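You operate a simulated robot arm through the tools that you are given. There is no shell and no other tool.

You run a simulated robot arm. Do the job below in one go: nothing can be reset, and whatever is moved stays where it is left.

JOB
Gauge the blue mat and top it up with rubber to about 20 mm.
Fine: a trip across and back lays 5 mm; brush it in with the red brush; gauge and brush back. Set down upright: blue depth gauge, red brush.

The check looks at the end state, three seconds after you hand in, the way a careful person would. Anything else that was tipped, shoved, dropped, spilled or broken makes it a failure.

ROBOT AND FRAMES
A 6-joint arm with a three-finger gripper, fixed in place. Base frame: the origin is on the floor under the middle of its stand, x ahead of it, y to its left, z up; the work surface is at about z = 0.76. Readings come in m, degrees, newtons and seconds.
It reaches about 1.213 m from its shoulder. Its first joint turns from -166.0 to 166.0 degrees. Payload 4.89 kg.
Tool frame: the origin (TCP) lies between the finger pads and is the grasp point; the fingertips stand 0.03 m ahead of it; z points along the fingers, y is the line along which they close. The gripper opens to 0.164 m; its body begins 0.125 m behind the TCP.
Orientation is that of the tool frame in the base frame, as [roll, pitch, yaw] about the fixed x, y, z axes, in that order (R = Rz(yaw) Ry(pitch) Rx(roll)). With the fingers straight down and closing along the base's y, the tool's x points along the base's -x, its y along +y and its z along -z.

CONTROLS
- The arm moves only by the tool arm_command. Its argument "deltas" is one flat list of numbers, 7 for each row, row after row: the shift along the tool's x, y, z in m, then the turn, a rotation vector about the tool's x, y, z in degrees, then the gripper command, from -1 (fully open) to 1 (shut), values between in proportion. In form: [dx, dy, dz, ax, ay, az, fingers, dx, dy, dz, ax, ay, az, fingers, ...]. A call has 1 to 20 rows; each row is the pose to reach, as a shift and turn from the pose commanded when the call began, along the tool's axes at that moment. A row lasts 0.2 s, in which the tool goes at most 0.05 m and 8.6 degrees; a call with a longer step from one row to the next is refused whole, and so is a gripper value outside its range. Where a pose cannot be reached the arm comes as near as it can. A force on the tool above 80 N (or 10 N above the force at the start of the call, whichever is more), or a blocked arm, ends the call early, and 0.2 s more pass. Each finger travels about 0.108 m/s and halts on what it meets, pressing with about 38 N; the grip force reading is that of the motor and also rises with nothing between the fingers. The clock runs only during rows and for 0.2 s after the last one: add rows that repeat a pose to give the fingers time. It gives the time, the measured TCP pose, the force on the tool (base axes), the opening and the grip force at its end, in the units of the frame above (readings bear some noise), with the torque about the TCP (base axes, N m) and any sound that the robot's microphone picked up, and new pictures: "pictures" is both (left out), scene, wrist or none.
- Cameras (640 x 400 px; columns grow to the right, rows downward): "scene" is fixed at [0.2144, -0.4891, 1.3701]; the picture's right is [0.35, -0.94, 0.00], its down [-0.64, -0.24, -0.73] and it looks along [0.68, 0.26, -0.69] (base axes); focal length 280 px, centre (320, 200). "wrist" rides on the gripper at [0.076, -0.002, -0.152] in the tool frame; the picture's right is [0.02, 1.00, 0.00], its down [-0.88, 0.02, -0.47] and it looks along [-0.47, 0.01, 0.88] (tool axes); focal length 247 px, centre (320, 200). There is no depth. A picture from a camera that has moved, and an enlarged one, comes with that camera's place and axes in the base frame and with its lens. The place of the scene camera against the robot may be out by one fixed shift of up to 0.012 m in any direction.
- lift_body(by): moves the trunk up (or, below 0, down) by that many m; the arm rides with it, the base frame stays. It gives what a move gives, with no picture.
- close_up(camera, box): a new picture of the part [left, top, right, bottom] of that camera's present view, enlarged. It takes no simulated time.
- finish_job(): hands the job in; it is judged then, once.

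Places have to be worked out from the pictures, the camera data and where the tool is seen. Open the gripper and draw the arm clear of the work before you hand the job in, unless the task says otherwise.

The tools are called after "Request:" as a command line: name --argument value ..., lists and objects as JSON in quotes. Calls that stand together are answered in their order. arm_command: Moves the arm, as the interface text tells. Its arguments: {"type":"object","properties":{"deltas":{"type":"array"},"pictures":{"type":"string","enum":["both","scene","wrist","none"]}},"required":["deltas"]} The other tools are called the same way: lift_body (by) moves the trunk up or down; close_up (camera, box) takes an enlarged picture of a part of a camera's view; finish_job () hands the job in.

At the start:

```text
time: 0.0
tcp_pos: [0.592, -0.088, 1.1255]
ee_rot: [180.0, 0.0, 179.9]
contact_force: [0.7, 0.1, 1.1]
wrist_torque: [-0.01, -0.01, 0.0]
width: 0.1639
grip_force: 0.1
trunk travel left (down, up): [-0.175, 0.215]
```

scene: 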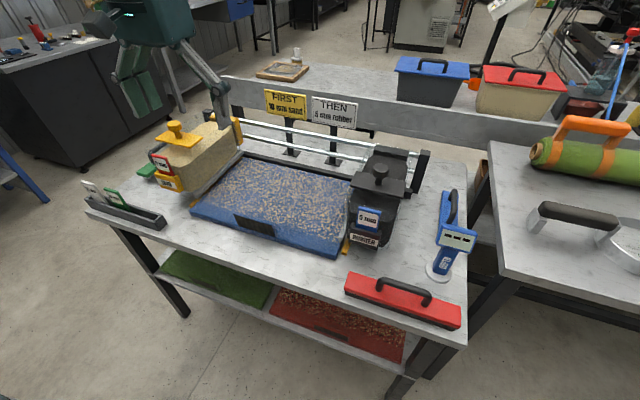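
wrist: 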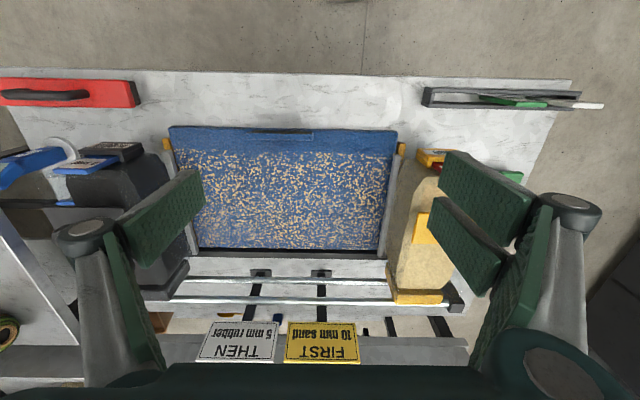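

I start with a closer look at the bench: signs, the two hoppers, the gauge, the brush and the tray.

Request:
close_up --camera "scene" --box '[320, 130, 500, 340]'

Request:
close_up --camera "scene" --box '[80, 90, 260, 240]'

Request:
close_up --camera "scene" --box '[180, 80, 420, 270]'

Request:
close_up --camera "scene" --box '[400, 180, 490, 290]'

Request:
close_up --camera "wrist" --box '[0, 60, 320, 320]'

Request:
close_up --camera "wrist" --box '[320, 60, 640, 320]'

```text
1.90 times, centred on (410, 235) of scene
camera zoom: at [0.2144, -0.4891, 1.3701], right [0.35, -0.94, 0.0], down [-0.64, -0.24, -0.73], along [0.68, 0.26, -0.69], focal length 532 px, centre (149, 133)
```

zoom: 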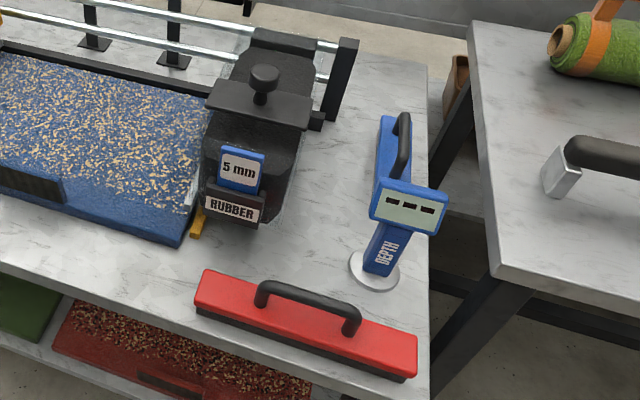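

```text
2.67 times, centred on (170, 165) of scene
camera zoom: at [0.2144, -0.4891, 1.3701], right [0.35, -0.94, 0.0], down [-0.64, -0.24, -0.73], along [0.68, 0.26, -0.69], focal length 745 px, centre (720, 293)
```

zoom: 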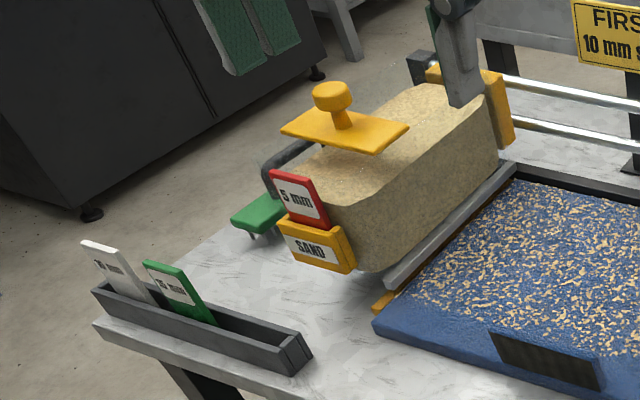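

```text
2.11 times, centred on (300, 175) of scene
camera zoom: at [0.2144, -0.4891, 1.3701], right [0.35, -0.94, 0.0], down [-0.64, -0.24, -0.73], along [0.68, 0.26, -0.69], focal length 588 px, centre (362, 253)
```

zoom: 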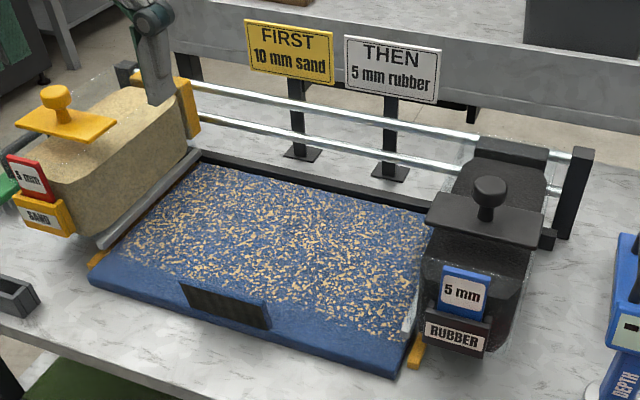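

```text
3.64 times, centred on (445, 235) of scene
camera zoom: at [0.2144, -0.4891, 1.3701], right [0.35, -0.94, 0.0], down [-0.64, -0.24, -0.73], along [0.68, 0.26, -0.69], focal length 1016 px, centre (-134, 73)
```

zoom: 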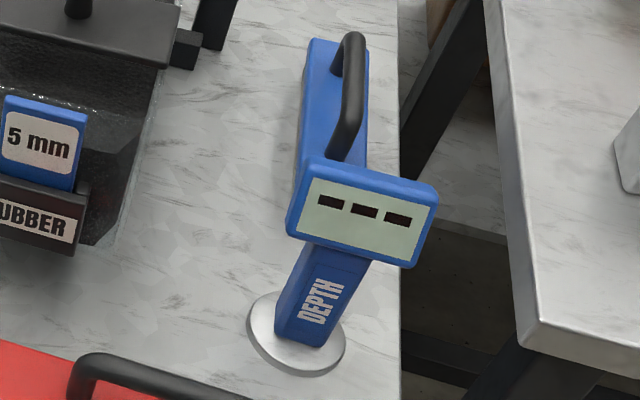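

```text
1.54 times, centred on (160, 190) of wrist
camera zoom: at [0.5135, -0.0907, 1.2781], right [-0.02, 1.0, 0.0], down [0.88, 0.02, 0.47], along [0.47, 0.01, -0.88], focal length 380 px, centre (566, 215)
```

zoom: 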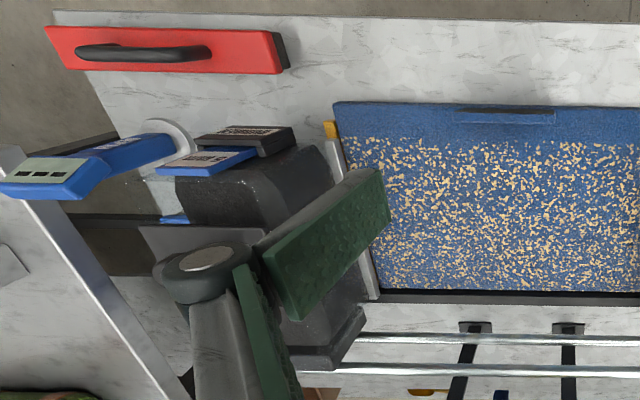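

```text
1.54 times, centred on (480, 190) of wrist
camera zoom: at [0.5135, -0.0907, 1.2781], right [-0.02, 1.0, 0.0], down [0.88, 0.02, 0.47], along [0.47, 0.01, -0.88], focal length 380 px, centre (74, 215)
```

zoom: 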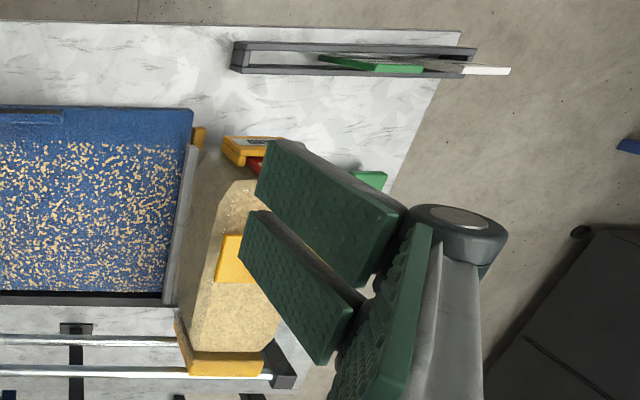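

I zoom further in on the gate plates, the rack plates and the gauge display, before touching anything.

Request:
close_up --camera "scene" --box '[80, 170, 140, 215]'

Request:
close_up --camera "scene" --box '[330, 140, 430, 255]'

Request:
close_up --camera "scene" --box '[130, 110, 250, 200]'

Request:
close_up --camera "scene" --box '[335, 260, 475, 340]'

Request:
close_up --camera "wrist" --box '[140, 110, 420, 280]'

Request:
close_up --camera "scene" --box '[150, 240, 450, 400]'

```text
8.89 times, centred on (110, 192) of scene
camera zoom: at [0.2144, -0.4891, 1.3701], right [0.35, -0.94, 0.0], down [-0.64, -0.24, -0.73], along [0.68, 0.26, -0.69], focal length 2484 px, centre (2187, 267)
```

zoom: 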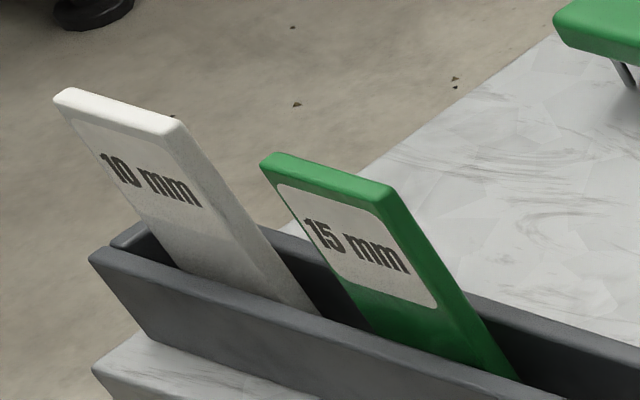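

```text
3.48 times, centred on (380, 198) of scene
camera zoom: at [0.2144, -0.4891, 1.3701], right [0.35, -0.94, 0.0], down [-0.64, -0.24, -0.73], along [0.68, 0.26, -0.69], focal length 972 px, centre (111, 209)
```

zoom: 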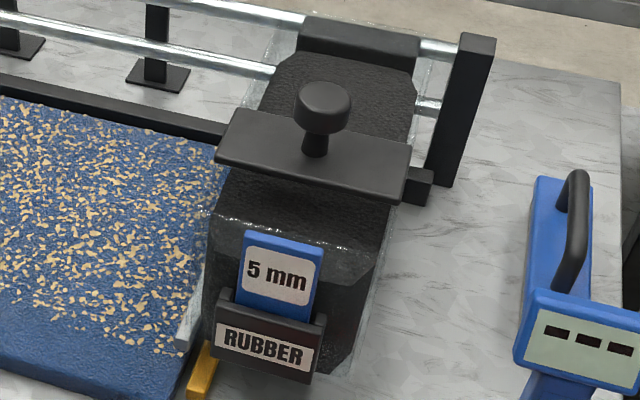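

```text
4.44 times, centred on (190, 155) of scene
camera zoom: at [0.2144, -0.4891, 1.3701], right [0.35, -0.94, 0.0], down [-0.64, -0.24, -0.73], along [0.68, 0.26, -0.69], focal length 1242 px, centre (898, 400)
```

zoom: 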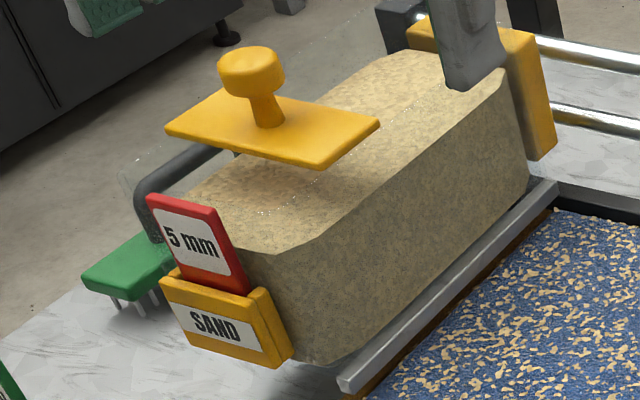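

```text
4.57 times, centred on (405, 300) of scene
camera zoom: at [0.2144, -0.4891, 1.3701], right [0.35, -0.94, 0.0], down [-0.64, -0.24, -0.73], along [0.68, 0.26, -0.69], focal length 1278 px, centre (-69, -257)
```

zoom: 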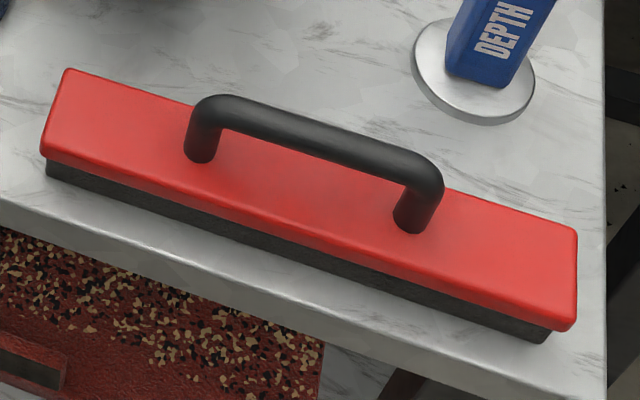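

```text
2.29 times, centred on (280, 195) of wrist
camera zoom: at [0.5135, -0.0907, 1.2781], right [-0.02, 1.0, 0.0], down [0.88, 0.02, 0.47], along [0.47, 0.01, -0.88], focal length 564 px, centre (411, 211)
```

zoom: 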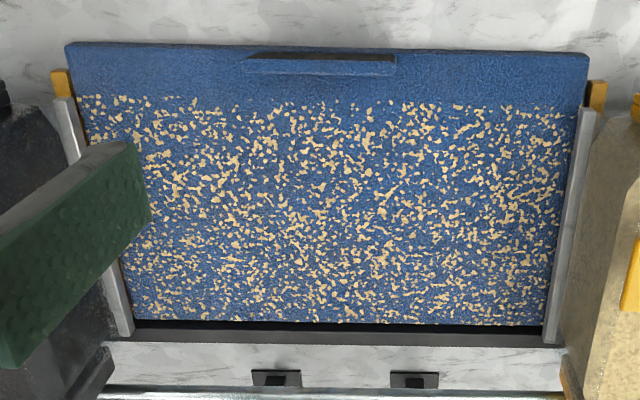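

```text
2.13 times, centred on (300, 320) of scene
camera zoom: at [0.2144, -0.4891, 1.3701], right [0.35, -0.94, 0.0], down [-0.64, -0.24, -0.73], along [0.68, 0.26, -0.69], focal length 596 px, centre (363, -56)
```

zoom: 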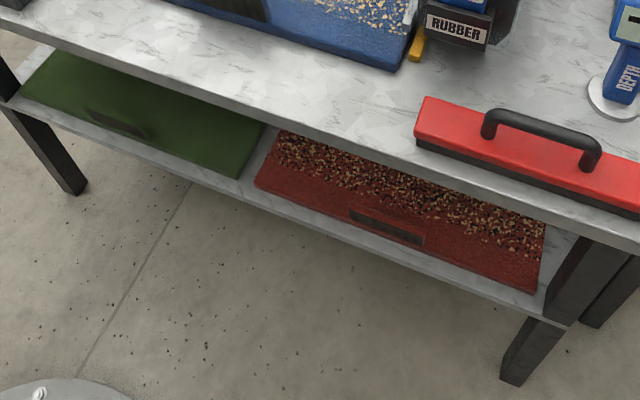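

The blue mat lies in the tray at about x 0.62–0.92, y -0.38–0.07 with sand showing; the rubber hopper (5 mm plate) stands at the right end, with the depth gauge, red brush and a blue block with a handle beyond it. I move the hand to the right at its present height to see those items better.

Request:
arm_command --deltas '[0.0, -0.04, 0, 0, 0, 0, -1, 0.0, -0.08, 0, 0, 0, 0, -1, 0.0, -0.12, 0, 0, 0, 0, -1, 0.0, -0.16, 0, 0, 0, 0, -1, 0.0, -0.2, 0, 0, 0, 0, -1, 0.0, -0.24, 0, 0, 0, 0, -1, 0.0, -0.28, 0, 0, 0, 0, -1, 0.0, -0.32, 0, 0, 0, 0, -1, 0.0, -0.36, 0, 0, 0, 0, -1, 0.0, -0.4, 0, 0, 0, 0, -1, 0.0, -0.44, 0, 0, 0, 0, -1, 0.0, -0.44, 0, 0, 0, 0, -1]'

```text
time: 2.6
tcp_pos: [0.5919, -0.5245, 1.1267]
ee_rot: [-180.0, 0.1, 179.9]
contact_force: [0.9, 0.3, -0.4]
wrist_torque: [0.05, -0.01, 0.02]
width: 0.1641
grip_force: 0.0
trunk travel left (down, up): [-0.175, 0.215]
camera wrist: at [0.5144, -0.5281, 1.2788], right [-0.02, 1.0, 0.0], down [0.88, 0.02, 0.47], along [0.47, 0.01, -0.88], focal length 247 px, centre (320, 200)
```

scene: 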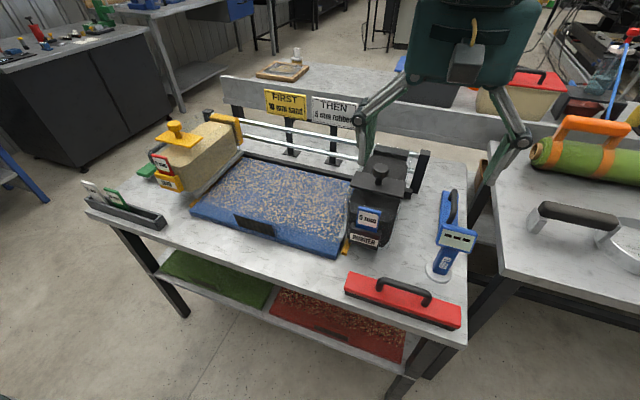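
wrist: 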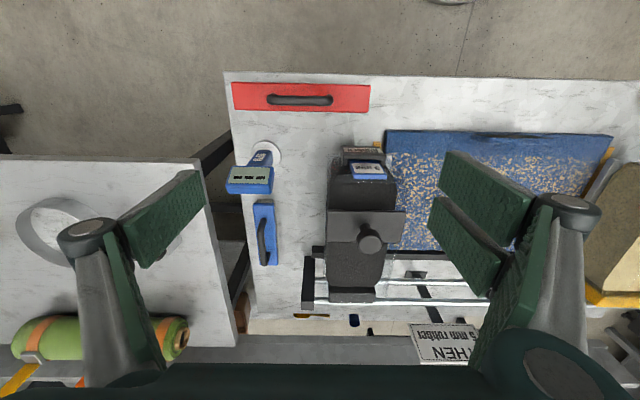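

The separate blue brush (with handle) is behind the gauge, and the hopper's knob is at its top. I enlarge the wrist view to get good measurements.

Request:
close_up --camera "wrist" --box '[210, 70, 410, 195]'

Request:
close_up --camera "wrist" --box '[290, 130, 450, 320]'

Request:
close_up --camera "wrist" --box '[210, 130, 310, 280]'

```text
3.20 times, centred on (310, 132) of wrist
camera zoom: at [0.5144, -0.5281, 1.2788], right [-0.02, 1.0, 0.0], down [0.88, 0.02, 0.47], along [0.47, 0.01, -0.88], focal length 790 px, centre (352, 416)
```

zoom: 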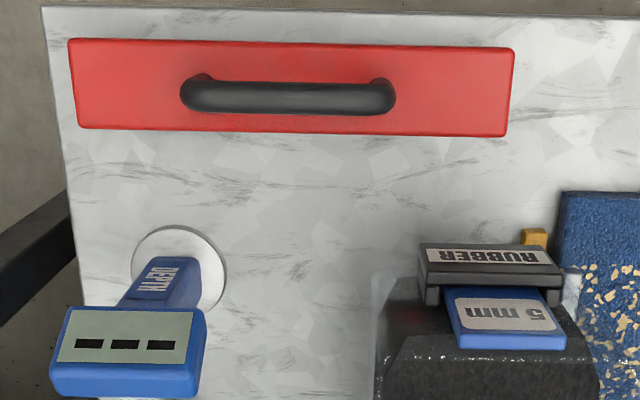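

```text
2.11 times, centred on (370, 225) of wrist
camera zoom: at [0.5144, -0.5281, 1.2788], right [-0.02, 1.0, 0.0], down [0.88, 0.02, 0.47], along [0.47, 0.01, -0.88], focal length 520 px, centre (215, 147)
```

zoom: 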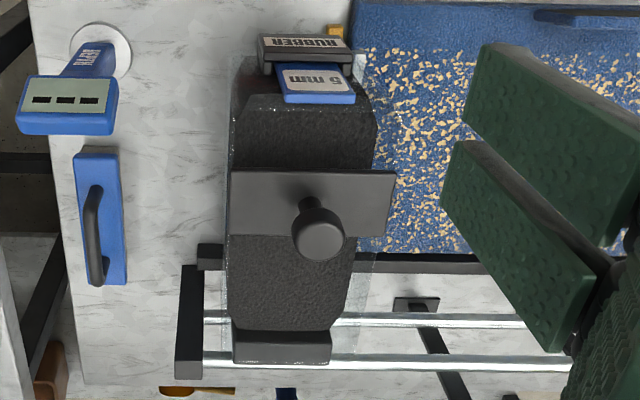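

```text
2.67 times, centred on (260, 205) of wrist
camera zoom: at [0.5144, -0.5281, 1.2788], right [-0.02, 1.0, 0.0], down [0.88, 0.02, 0.47], along [0.47, 0.01, -0.88], focal length 659 px, centre (480, 187)
```

zoom: 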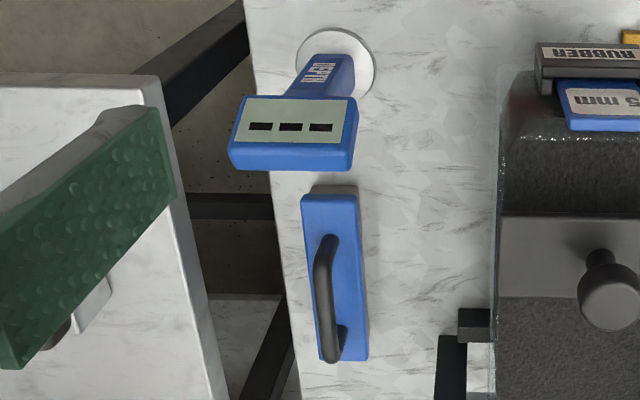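

The gauge's foot sits near (0.68, -0.64) and its 8 cm wide display head near z 0.88. I hover above it with the fingers part-closed to about 0.13 m to keep away from the hopper and check alignment.

Request:
arm_command --deltas '[-0.018, -0.024, 0.018, 0, 0, 0, -0.6, -0.036, -0.048, 0.036, 0, 0, 0, -0.6, -0.054, -0.072, 0.054, 0, 0, 0, -0.6, -0.072, -0.096, 0.072, 0, 0, 0, -0.6, -0.09, -0.1185, 0.0967, 0, 0, 0, -0.6, -0.09, -0.1185, 0.0967, 0, 0, 0, -0.6]'

```text
time: 4.0
tcp_pos: [0.6806, -0.6448, 1.0288]
ee_rot: [180.0, 0.0, 179.9]
contact_force: [0.5, -0.3, -0.5]
wrist_torque: [0.1, 0.02, 0.01]
width: 0.1313
grip_force: 0.0
trunk travel left (down, up): [-0.175, 0.215]
camera wrist: at [0.6047, -0.6472, 1.1814], right [-0.02, 1.0, 0.0], down [0.88, 0.02, 0.47], along [0.47, 0.01, -0.88], focal length 247 px, centre (320, 200)
```

scene: 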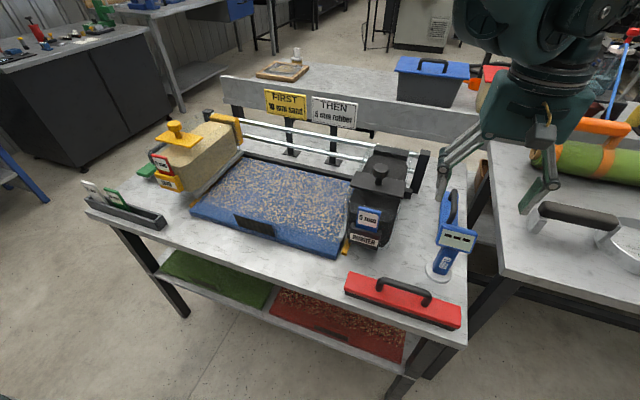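
wrist: 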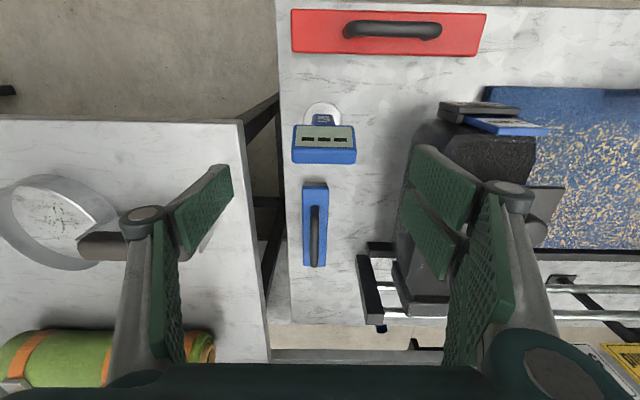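

The display sits right under the hand. I enlarge to refine its centre, height and the finger pads.

Request:
close_up --camera "wrist" --box '[270, 90, 380, 175]'

Request:
close_up --camera "scene" --box '[410, 150, 570, 290]'

```text
4.71 times, centred on (325, 132) of wrist
camera zoom: at [0.6047, -0.6472, 1.1814], right [-0.02, 1.0, 0.0], down [0.88, 0.02, 0.47], along [0.47, 0.01, -0.88], focal length 1162 px, centre (296, 518)
```

zoom: 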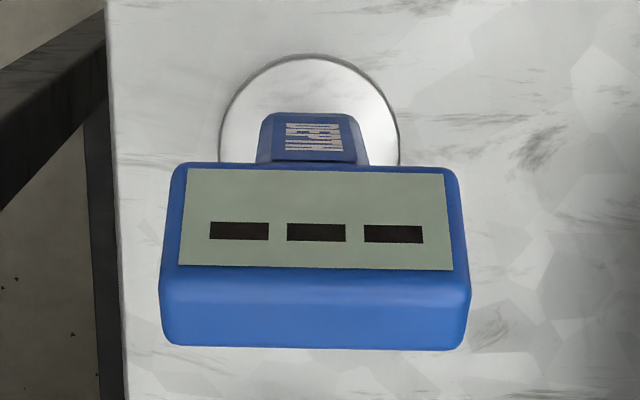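

```text
2.86 times, centred on (490, 220) of scene
camera zoom: at [0.2144, -0.4891, 1.3701], right [0.35, -0.94, 0.0], down [-0.64, -0.24, -0.73], along [0.68, 0.26, -0.69], focal length 798 px, centre (-166, 143)
```

zoom: 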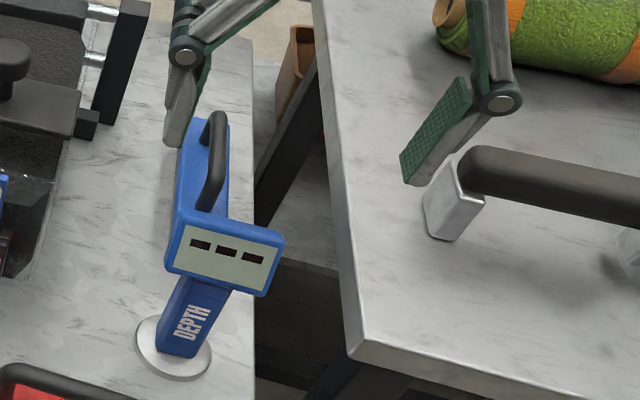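

Gauge centre works out to about (0.682, -0.641), its head spanning z ≈ 0.87–0.92. I descend to TCP z 0.888 with 2.5 cm clearance on each side.

Request:
arm_command --deltas '[0, 0.003, 0.04, 0, 0, 0, -0.6, 0, 0.003, 0.08, 0, 0, 0, -0.6, 0, 0.003, 0.115, 0, 0, 0, -0.6, 0, 0.003, 0.14, 0, 0, 0, -0.6, 0, 0.003, 0.14, 0, 0, 0, -0.6]'

```text
time: 5.2
tcp_pos: [0.679, -0.6445, 0.8863]
ee_rot: [-180.0, 0.0, 179.9]
contact_force: [-1.4, -0.1, 0.0]
wrist_torque: [0.01, 0.04, -0.02]
width: 0.1311
grip_force: 0.1
trunk travel left (down, up): [-0.175, 0.215]
camera wrist: at [0.6017, -0.6464, 1.0394], right [-0.02, 1.0, 0.0], down [0.88, 0.02, 0.47], along [0.47, 0.01, -0.88], focal length 247 px, centre (320, 200)
```

scene: 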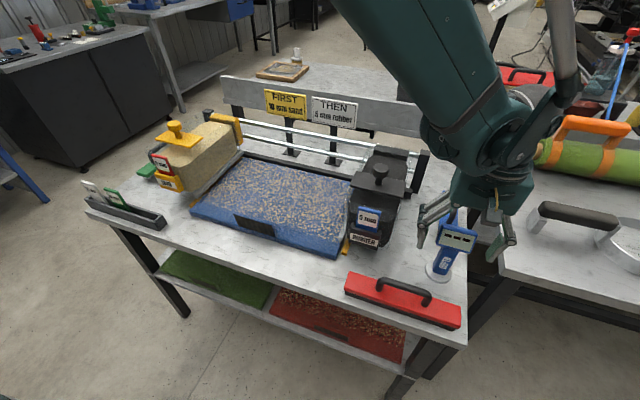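
wrist: 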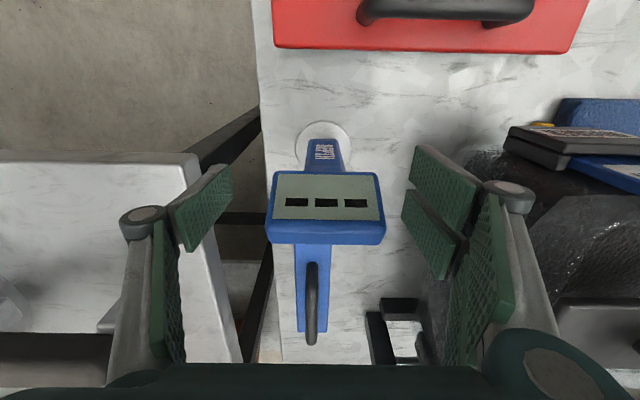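

The head lies between the pads. I close the fingers on its sides, keeping the pose.

Request:
arm_command --deltas '[0, 0.002, 0, 0, 0, 0, 1, 0, 0.002, 0, 0, 0, 0, 1, 0, 0.002, 0, 0, 0, 0, 1, 0, 0.002, 0, 0, 0, 0, 1]'

```text
time: 6.2
tcp_pos: [0.6807, -0.6416, 0.8885]
ee_rot: [-179.9, 0.0, 180.0]
contact_force: [-0.4, 1.5, 0.7]
wrist_torque: [0.03, 0.06, -0.02]
width: 0.0728
grip_force: 38.2
trunk travel left (down, up): [-0.175, 0.215]
camera wrist: at [0.6029, -0.6437, 1.0405], right [-0.02, 1.0, 0.0], down [0.88, 0.02, 0.47], along [0.47, 0.01, -0.88], focal length 247 px, centre (320, 200)
```

scene: 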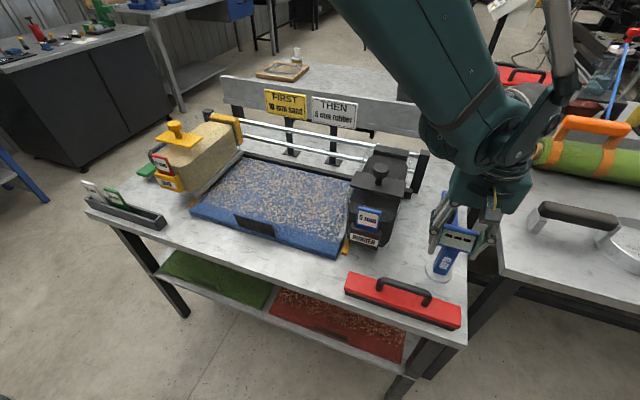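
wrist: 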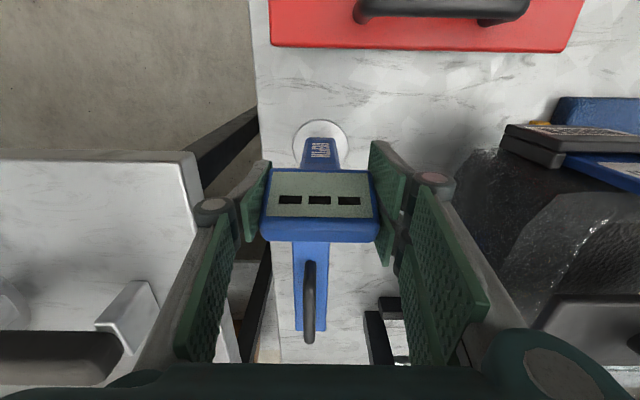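

The gauge is held (width 0.073, 38 N). I lift it straight up well above the hopper's height before crossing.

Request:
arm_command --deltas '[0, 0, -0.03, 0, 0, 0, 1, 0, 0, -0.07, 0, 0, 0, 1, 0, 0, -0.11, 0, 0, 0, 1, 0, 0, -0.15, 0, 0, 0, 1, 0, 0, -0.19, 0, 0, 0, 1, 0, 0, -0.23, 0, 0, 0, 1, 0, 0, -0.27, 0, 0, 0, 1, 0, 0, -0.27, 0, 0, 0, 1]'

```text
time: 8.0
tcp_pos: [0.6823, -0.6414, 1.1587]
ee_rot: [180.0, 0.0, 180.0]
contact_force: [-0.8, 0.6, -2.8]
wrist_torque: [-0.05, -0.03, -0.01]
width: 0.0731
grip_force: 37.9
trunk travel left (down, up): [-0.175, 0.215]
camera wrist: at [0.6044, -0.6439, 1.3102], right [-0.02, 1.0, 0.0], down [0.88, 0.02, 0.47], along [0.47, 0.01, -0.88], focal length 247 px, centre (320, 200)
```

scene: 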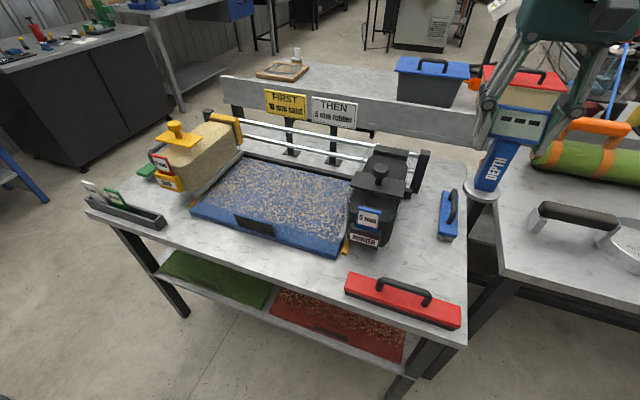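
wrist: 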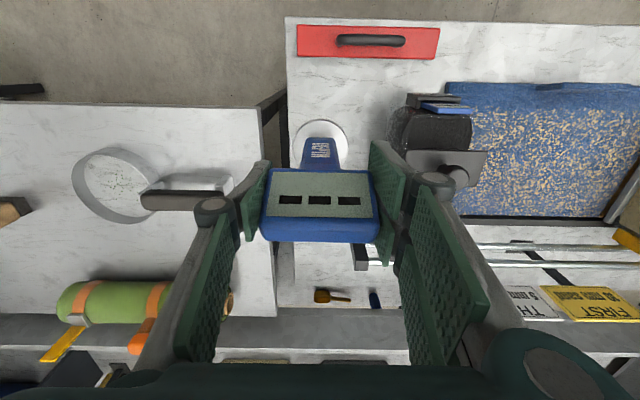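

The gauge came up cleanly. I carry it across over the hopper (foot at about z 1.03) to above the middle of the mat.

Request:
arm_command --deltas '[-0.006, 0.04, 0, 0, 0, 0, 1, -0.012, 0.08, 0, 0, 0, 0, 1, -0.018, 0.12, 0, 0, 0, 0, 1, -0.024, 0.16, 0, 0, 0, 0, 1, -0.03, 0.2, 0, 0, 0, 0, 1, -0.036, 0.24, 0, 0, 0, 0, 1, -0.042, 0.28, 0, 0, 0, 0, 1, -0.048, 0.32, 0, 0, 0, 0, 1, -0.054, 0.36, 0, 0, 0, 0, 1, -0.06, 0.4, 0, 0, 0, 0, 1, -0.066, 0.44, 0, 0, 0, 0, 1, -0.072, 0.48, 0, 0, 0, 0, 1, -0.072, 0.48, 0, 0, 0, 0, 1]'

```text
time: 10.8
tcp_pos: [0.751, -0.1619, 1.1581]
ee_rot: [180.0, 0.0, -180.0]
contact_force: [0.1, 0.1, -2.8]
wrist_torque: [-0.04, 0.05, -0.01]
width: 0.0729
grip_force: 37.9
trunk travel left (down, up): [-0.175, 0.215]
camera wrist: at [0.6745, -0.1633, 1.3102], right [-0.02, 1.0, 0.0], down [0.88, 0.02, 0.47], along [0.47, 0.01, -0.88], focal length 247 px, centre (320, 200)
```

scene: 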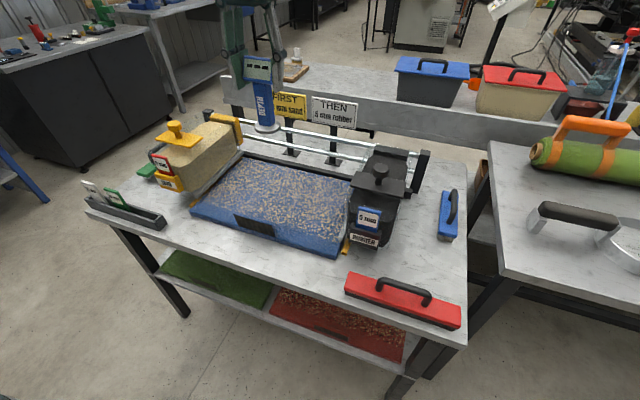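
wrist: 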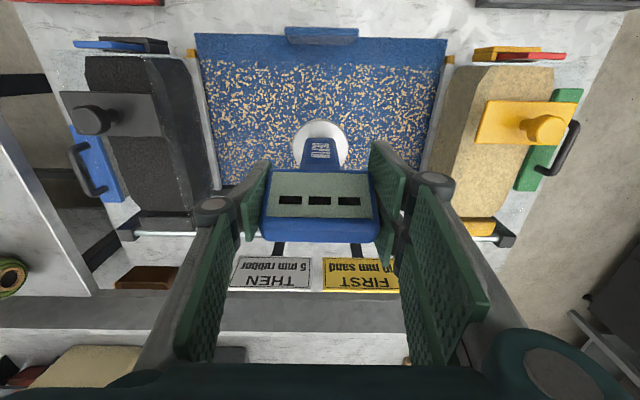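

Gauge is above the mat and both hoppers show well from here. I enlarge both sides to measure the hoppers before lowering.

Request:
close_up --camera "wrist" --box '[50, 20, 230, 250]'

Request:
close_up --camera "wrist" --box '[420, 20, 600, 250]'

Request:
close_up --camera "wrist" --box '[180, 20, 460, 200]'

```text
1.74 times, centred on (140, 135) of wrist
camera zoom: at [0.6745, -0.1633, 1.3102], right [-0.02, 1.0, 0.0], down [0.88, 0.02, 0.47], along [0.47, 0.01, -0.88], focal length 430 px, centre (633, 313)
```

zoom: 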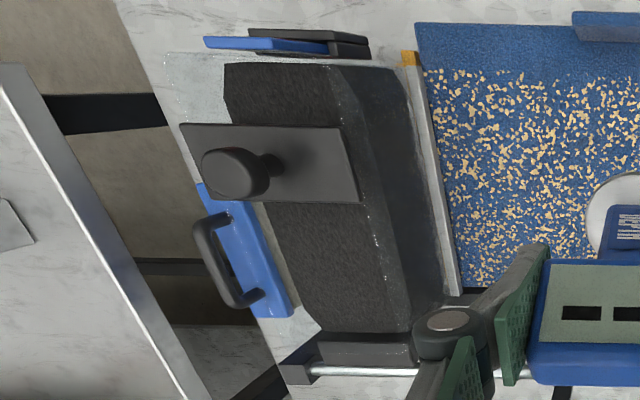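

```text
1.74 times, centred on (510, 135) of wrist
camera zoom: at [0.6745, -0.1633, 1.3102], right [-0.02, 1.0, 0.0], down [0.88, 0.02, 0.47], along [0.47, 0.01, -0.88], focal length 430 px, centre (-10, 313)
```

zoom: 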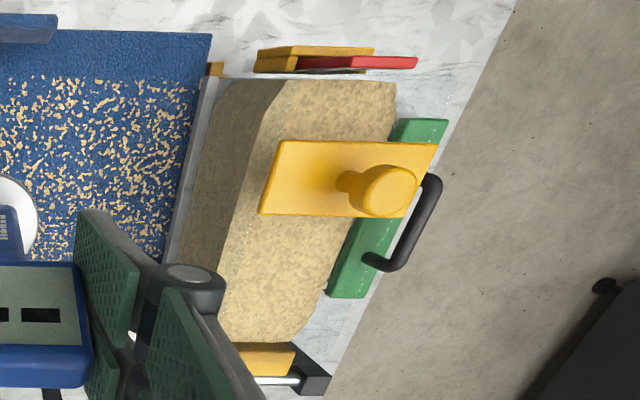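

```text
2.22 times, centred on (320, 110) of wrist
camera zoom: at [0.6745, -0.1633, 1.3102], right [-0.02, 1.0, 0.0], down [0.88, 0.02, 0.47], along [0.47, 0.01, -0.88], focal length 549 px, centre (320, 400)
```

zoom: 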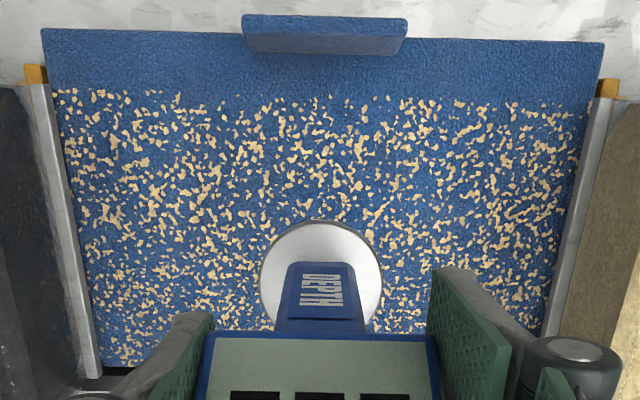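

I lower the gauge to roughly 3 cm above the mat.

Request:
arm_command --deltas '[0, 0, 0.04, 0, 0, 0, 1, 0, 0, 0.08, 0, 0, 0, 1, 0, 0, 0.12, 0, 0, 0, 1, 0, 0, 0.16, 0, 0, 0, 1, 0, 0, 0.2, 0, 0, 0, 1, 0, 0, 0.2, 0, 0, 0, 1]'

Request:
close_up --camera "scene" --box '[200, 80, 360, 260]'

```text
time: 12.2
tcp_pos: [0.7568, -0.1632, 0.9595]
ee_rot: [180.0, 0.0, 180.0]
contact_force: [0.1, 0.1, -3.1]
wrist_torque: [0.04, 0.1, 0.05]
width: 0.0727
grip_force: 38.0
trunk travel left (down, up): [-0.175, 0.215]
camera wrist: at [0.6795, -0.1662, 1.1105], right [-0.02, 1.0, 0.0], down [0.88, 0.02, 0.47], along [0.47, 0.01, -0.88], focal length 247 px, centre (320, 200)
```

scene: 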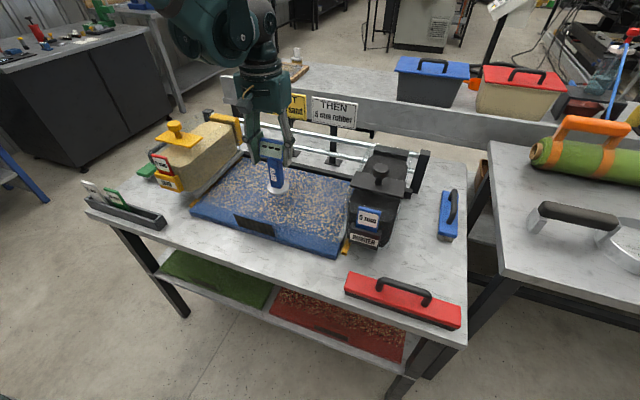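
wrist: 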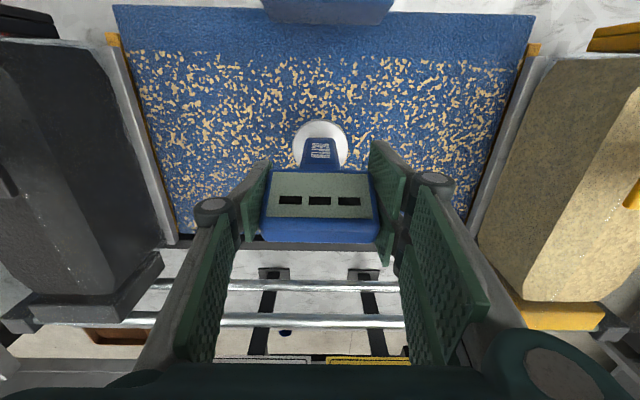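

```text
2.22 times, centred on (280, 170) of scene
camera zoom: at [0.2144, -0.4891, 1.3701], right [0.35, -0.94, 0.0], down [-0.64, -0.24, -0.73], along [0.68, 0.26, -0.69], focal length 621 px, centre (409, 267)
```

zoom: 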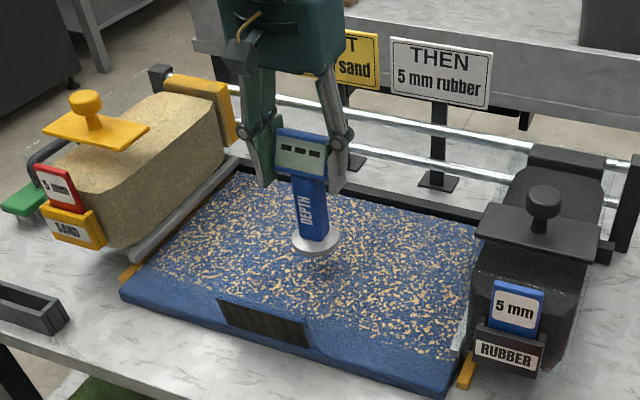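

Foot is just above the mat; baseline vertical force is about -3 N. I lower 15 mm in small steps, watching for the force to change.

Request:
arm_command --deltas '[0, 0, 0.005, 0, 0, 0, 1, 0, 0, 0.01, 0, 0, 0, 1, 0, 0, 0.015, 0, 0, 0, 1, 0, 0, 0.015, 0, 0, 0, 1]' --pictures "none"

Request:
close_up --camera "scene" --box '[230, 120, 330, 220]'

```text
time: 13.2
tcp_pos: [0.7543, -0.1625, 0.9444]
ee_rot: [180.0, 0.0, 180.0]
contact_force: [-0.4, -0.2, -2.3]
wrist_torque: [-0.02, 0.0, -0.01]
width: 0.0728
grip_force: 37.5
trunk travel left (down, up): [-0.175, 0.215]
```

```text
4.00 times, centred on (280, 170) of scene
camera zoom: at [0.2144, -0.4891, 1.3701], right [0.35, -0.94, 0.0], down [-0.64, -0.24, -0.73], along [0.68, 0.26, -0.69], focal length 1118 px, centre (480, 320)
```

zoom: 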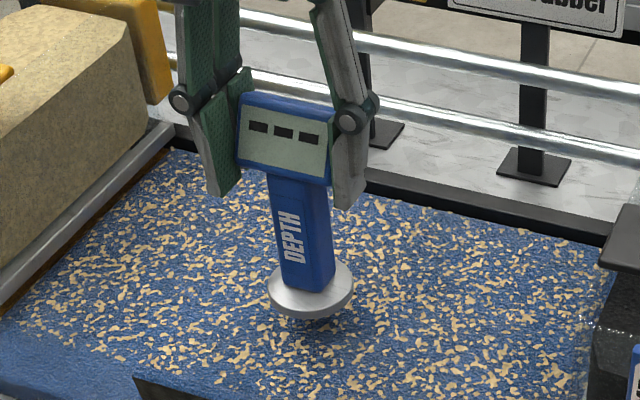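

No contact yet at TCP z 0.944. I go down another 12 mm in 3 mm steps.

Request:
arm_command --deltas '[0, 0, 0.003, 0, 0, 0, 1, 0, 0, 0.006, 0, 0, 0, 1, 0, 0, 0.009, 0, 0, 0, 1, 0, 0, 0.012, 0, 0, 0, 1, 0, 0, 0.012, 0, 0, 0, 1]' --pictures "none"

Request:
close_up --camera "scene" --box '[230, 120, 330, 220]'

```text
time: 14.4
tcp_pos: [0.7547, -0.1623, 0.9325]
ee_rot: [-180.0, 0.0, -180.0]
contact_force: [0.1, 0.4, -3.2]
wrist_torque: [0.0, 0.05, 0.02]
width: 0.0728
grip_force: 38.1
trunk travel left (down, up): [-0.175, 0.215]
```

```text
4.00 times, centred on (280, 170) of scene
camera zoom: at [0.2144, -0.4891, 1.3701], right [0.35, -0.94, 0.0], down [-0.64, -0.24, -0.73], along [0.68, 0.26, -0.69], focal length 1118 px, centre (480, 320)
```

zoom: 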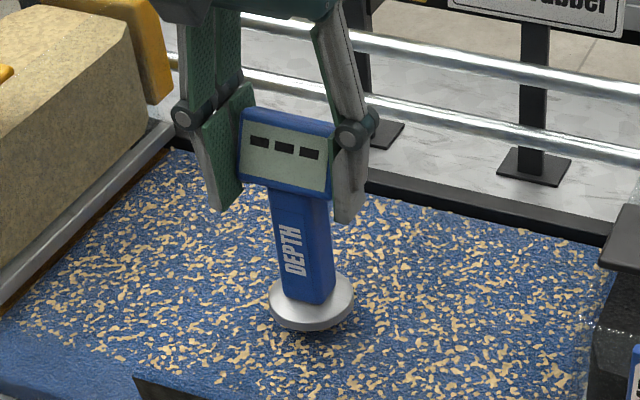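

Still a small gap of shadow under the foot. I go on down in 2 mm steps.

Request:
arm_command --deltas '[0, 0, 0.002, 0, 0, 0, 1, 0, 0, 0.004, 0, 0, 0, 1, 0, 0, 0.006, 0, 0, 0, 1, 0, 0, 0.006, 0, 0, 0, 1, 0, 0, 0.006, 0, 0, 0, 1]' --pictures "none"

Request:
close_up --camera "scene" --box '[230, 120, 330, 220]'

```text
time: 15.6
tcp_pos: [0.7525, -0.1629, 0.926]
ee_rot: [179.9, 0.0, -179.9]
contact_force: [-0.1, 0.2, -3.6]
wrist_torque: [-0.01, -0.02, 0.06]
width: 0.0729
grip_force: 37.9
trunk travel left (down, up): [-0.175, 0.215]
```

```text
4.00 times, centred on (280, 170) of scene
camera zoom: at [0.2144, -0.4891, 1.3701], right [0.35, -0.94, 0.0], down [-0.64, -0.24, -0.73], along [0.68, 0.26, -0.69], focal length 1118 px, centre (480, 320)
```

zoom: 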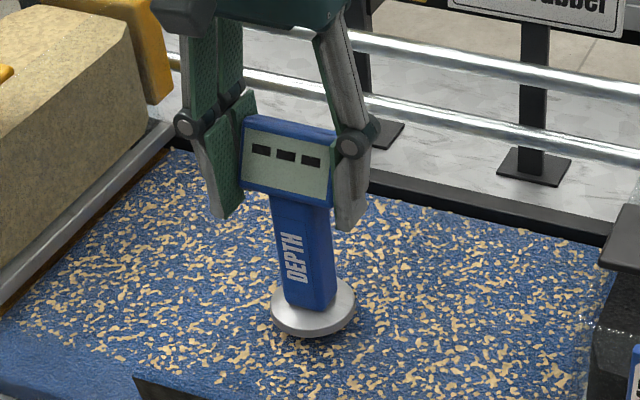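

Not yet touching (TCP z 0.926). Down another 6 mm in 2 mm steps.

Request:
arm_command --deltas '[0, 0, 0.002, 0, 0, 0, 1, 0, 0, 0.004, 0, 0, 0, 1, 0, 0, 0.006, 0, 0, 0, 1, 0, 0, 0.006, 0, 0, 0, 1, 0, 0, 0.006, 0, 0, 0, 1]' --pictures "none"

Request:
close_up --camera "scene" --box '[230, 120, 330, 220]'

```text
time: 16.8
tcp_pos: [0.7534, -0.1604, 0.9197]
ee_rot: [180.0, 0.0, 180.0]
contact_force: [0.2, 0.1, -3.0]
wrist_torque: [-0.02, -0.01, -0.01]
width: 0.0731
grip_force: 37.8
trunk travel left (down, up): [-0.175, 0.215]
```

```text
4.00 times, centred on (280, 170) of scene
camera zoom: at [0.2144, -0.4891, 1.3701], right [0.35, -0.94, 0.0], down [-0.64, -0.24, -0.73], along [0.68, 0.26, -0.69], focal length 1118 px, centre (480, 320)
```

zoom: 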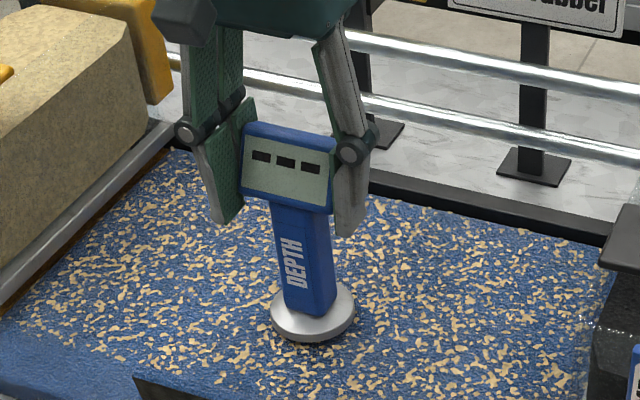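

Still no force; foot at about z 0.791. Down another 6 mm carefully.

Request:
arm_command --deltas '[0, 0, 0.002, 0, 0, 0, 1, 0, 0, 0.004, 0, 0, 0, 1, 0, 0, 0.006, 0, 0, 0, 1, 0, 0, 0.006, 0, 0, 0, 1, 0, 0, 0.006, 0, 0, 0, 1]' --pictures "none"

Request:
close_up --camera "scene" --box '[230, 120, 330, 220]'

```text
time: 18.0
tcp_pos: [0.754, -0.1612, 0.915]
ee_rot: [-179.9, 0.0, 179.9]
contact_force: [-1.0, 0.3, -2.9]
wrist_torque: [-0.04, 0.0, 0.0]
width: 0.073
grip_force: 38.1
trunk travel left (down, up): [-0.175, 0.215]
```

```text
4.00 times, centred on (280, 170) of scene
camera zoom: at [0.2144, -0.4891, 1.3701], right [0.35, -0.94, 0.0], down [-0.64, -0.24, -0.73], along [0.68, 0.26, -0.69], focal length 1118 px, centre (480, 320)
```

zoom: 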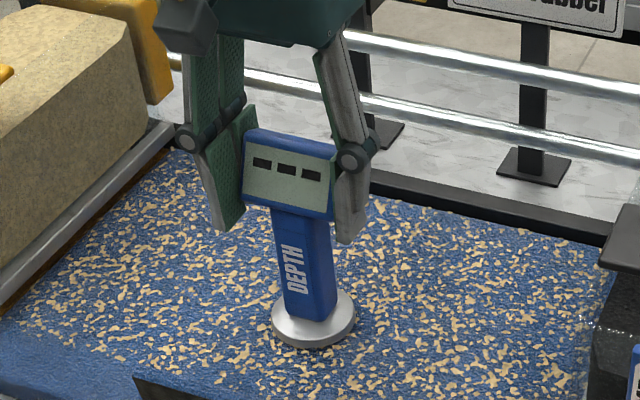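

Close now (foot ≈ 0.785). Another 6 mm in 1.5 mm steps, then read the force and the display.

Request:
arm_command --deltas '[0, 0, 0.0015, 0, 0, 0, 1, 0, 0, 0.003, 0, 0, 0, 1, 0, 0, 0.0045, 0, 0, 0, 1, 0, 0, 0.006, 0, 0, 0, 1, 0, 0, 0.006, 0, 0, 0, 1]' --pictures "none"

Request:
close_up --camera "scene" --box '[230, 120, 330, 220]'

```text
time: 19.2
tcp_pos: [0.7527, -0.1628, 0.9094]
ee_rot: [-180.0, 0.1, -180.0]
contact_force: [3.1, 4.6, 29.7]
wrist_torque: [0.27, -0.09, 0.08]
width: 0.0729
grip_force: 38.1
trunk travel left (down, up): [-0.175, 0.215]
```

```text
4.00 times, centred on (280, 170) of scene
camera zoom: at [0.2144, -0.4891, 1.3701], right [0.35, -0.94, 0.0], down [-0.64, -0.24, -0.73], along [0.68, 0.26, -0.69], focal length 1118 px, centre (480, 320)
```

zoom: 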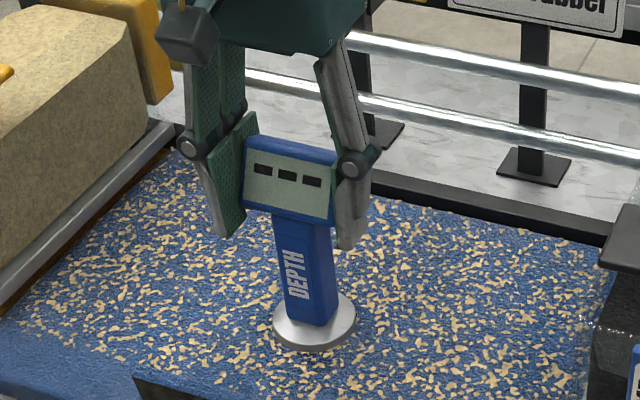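

Contact: +30 N, the foot now rests on the mat, but the display still reads "---". I ease off by 1 mm and hold for about a second to let the gauge settle.

Request:
arm_command --deltas '[0, 0, -0.001, 0, 0, 0, 1, 0, 0, -0.001, 0, 0, 0, 1, 0, 0, -0.001, 0, 0, 0, 1, 0, 0, -0.001, 0, 0, 0, 1, 0, 0, -0.001, 0, 0, 0, 1]' --pictures "none"

Request:
close_up --camera "scene" --box '[230, 120, 330, 220]'

Request:
close_up --camera "wrist" --box '[240, 100, 400, 260]'

```text
time: 20.4
tcp_pos: [0.7517, -0.1617, 0.9088]
ee_rot: [-180.0, 0.0, 179.8]
contact_force: [-2.6, 1.4, 11.4]
wrist_torque: [0.11, 0.53, -0.06]
width: 0.0729
grip_force: 38.0
trunk travel left (down, up): [-0.175, 0.215]
```

```text
4.00 times, centred on (280, 170) of scene
camera zoom: at [0.2144, -0.4891, 1.3701], right [0.35, -0.94, 0.0], down [-0.64, -0.24, -0.73], along [0.68, 0.26, -0.69], focal length 1118 px, centre (480, 320)
```

zoom: 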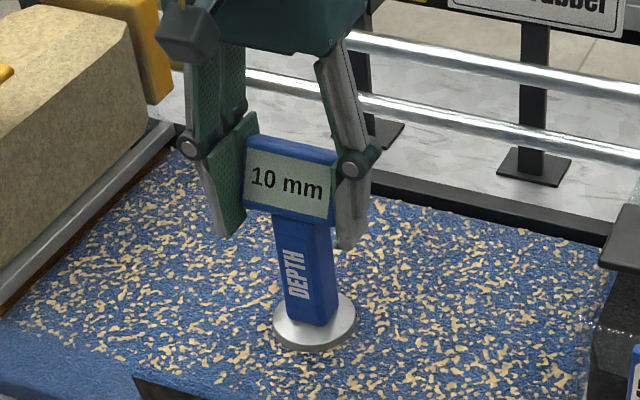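

```text
2.50 times, centred on (320, 180) of wrist
camera zoom: at [0.6752, -0.1645, 1.0617], right [-0.02, 1.0, 0.0], down [0.88, 0.02, 0.47], along [0.47, 0.01, -0.88], focal length 617 px, centre (320, 250)
```

zoom: 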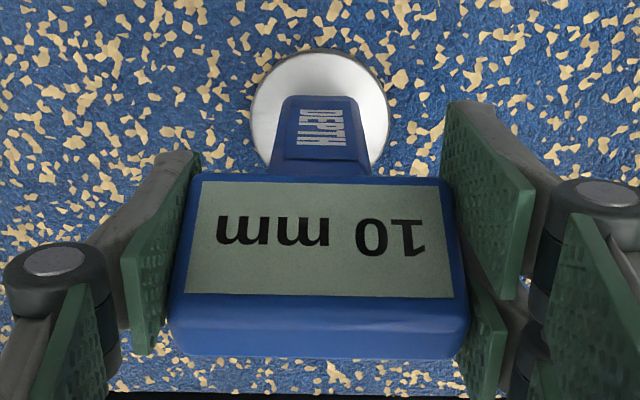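

The gauge reads 10 mm, so 10 mm of rubber is needed: two trips across and back. I lift the gauge and carry it back over its own place.

Request:
arm_command --deltas '[0, 0, -0.04, 0, 0, 0, 1, 0, 0, -0.08, 0, 0, 0, 1, 0, 0, -0.12, 0, 0, 0, 1, 0, 0, -0.16, 0, 0, 0, 1, 0, 0, -0.2, 0, 0, 0, 1, 0, 0, -0.25, 0, 0, 0, 1, 0, 0, -0.25, 0, 0, 0, 1]' --pictures "none"

Request:
arm_command --deltas '[0.006, -0.04, 0, 0, 0, 0, 1, 0.012, -0.08, 0, 0, 0, 0, 1, 0.018, -0.12, 0, 0, 0, 0, 1, 0.024, -0.16, 0, 0, 0, 0, 1, 0.03, -0.2, 0, 0, 0, 0, 1, 0.036, -0.24, 0, 0, 0, 0, 1, 0.042, -0.28, 0, 0, 0, 0, 1, 0.048, -0.32, 0, 0, 0, 0, 1, 0.054, -0.36, 0, 0, 0, 0, 1, 0.06, -0.4, 0, 0, 0, 0, 1, 0.066, -0.44, 0, 0, 0, 0, 1, 0.072, -0.48, 0, 0, 0, 0, 1, 0.072, -0.48, 0, 0, 0, 0, 1]'

```text
time: 22.0
tcp_pos: [0.7525, -0.1635, 1.1611]
ee_rot: [-179.9, 0.1, -180.0]
contact_force: [-1.2, -0.7, -3.3]
wrist_torque: [-0.03, -0.08, 0.01]
width: 0.0729
grip_force: 38.0
trunk travel left (down, up): [-0.175, 0.215]
```

```text
time: 24.8
tcp_pos: [0.6766, -0.6432, 1.1602]
ee_rot: [180.0, 0.0, 179.9]
contact_force: [-1.0, -0.9, -3.2]
wrist_torque: [0.1, -0.01, 0.0]
width: 0.0728
grip_force: 37.6
trunk travel left (down, up): [-0.175, 0.215]
camera wrist: at [0.5997, -0.6457, 1.3124], right [-0.02, 1.0, 0.0], down [0.88, 0.02, 0.47], along [0.47, 0.01, -0.88], focal length 247 px, centre (320, 200)
```

scene: 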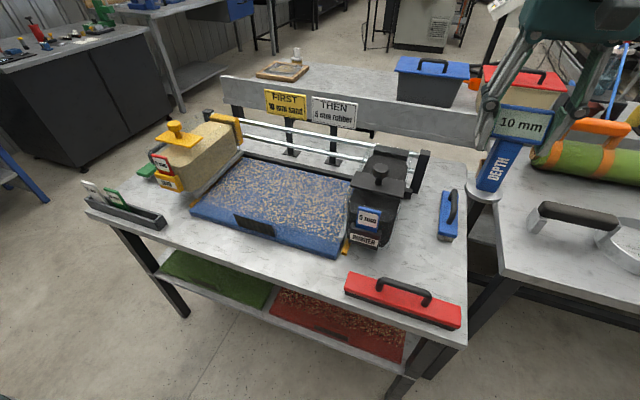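
wrist: 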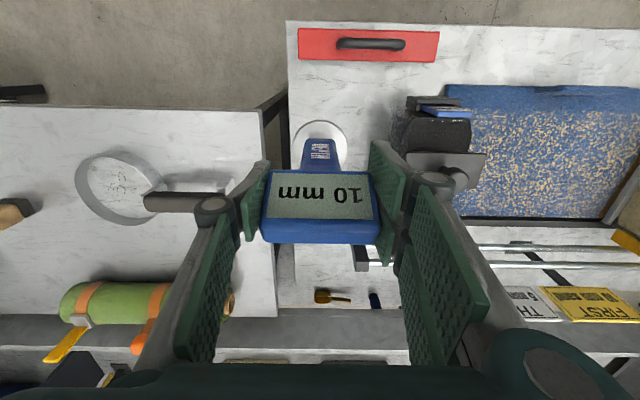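

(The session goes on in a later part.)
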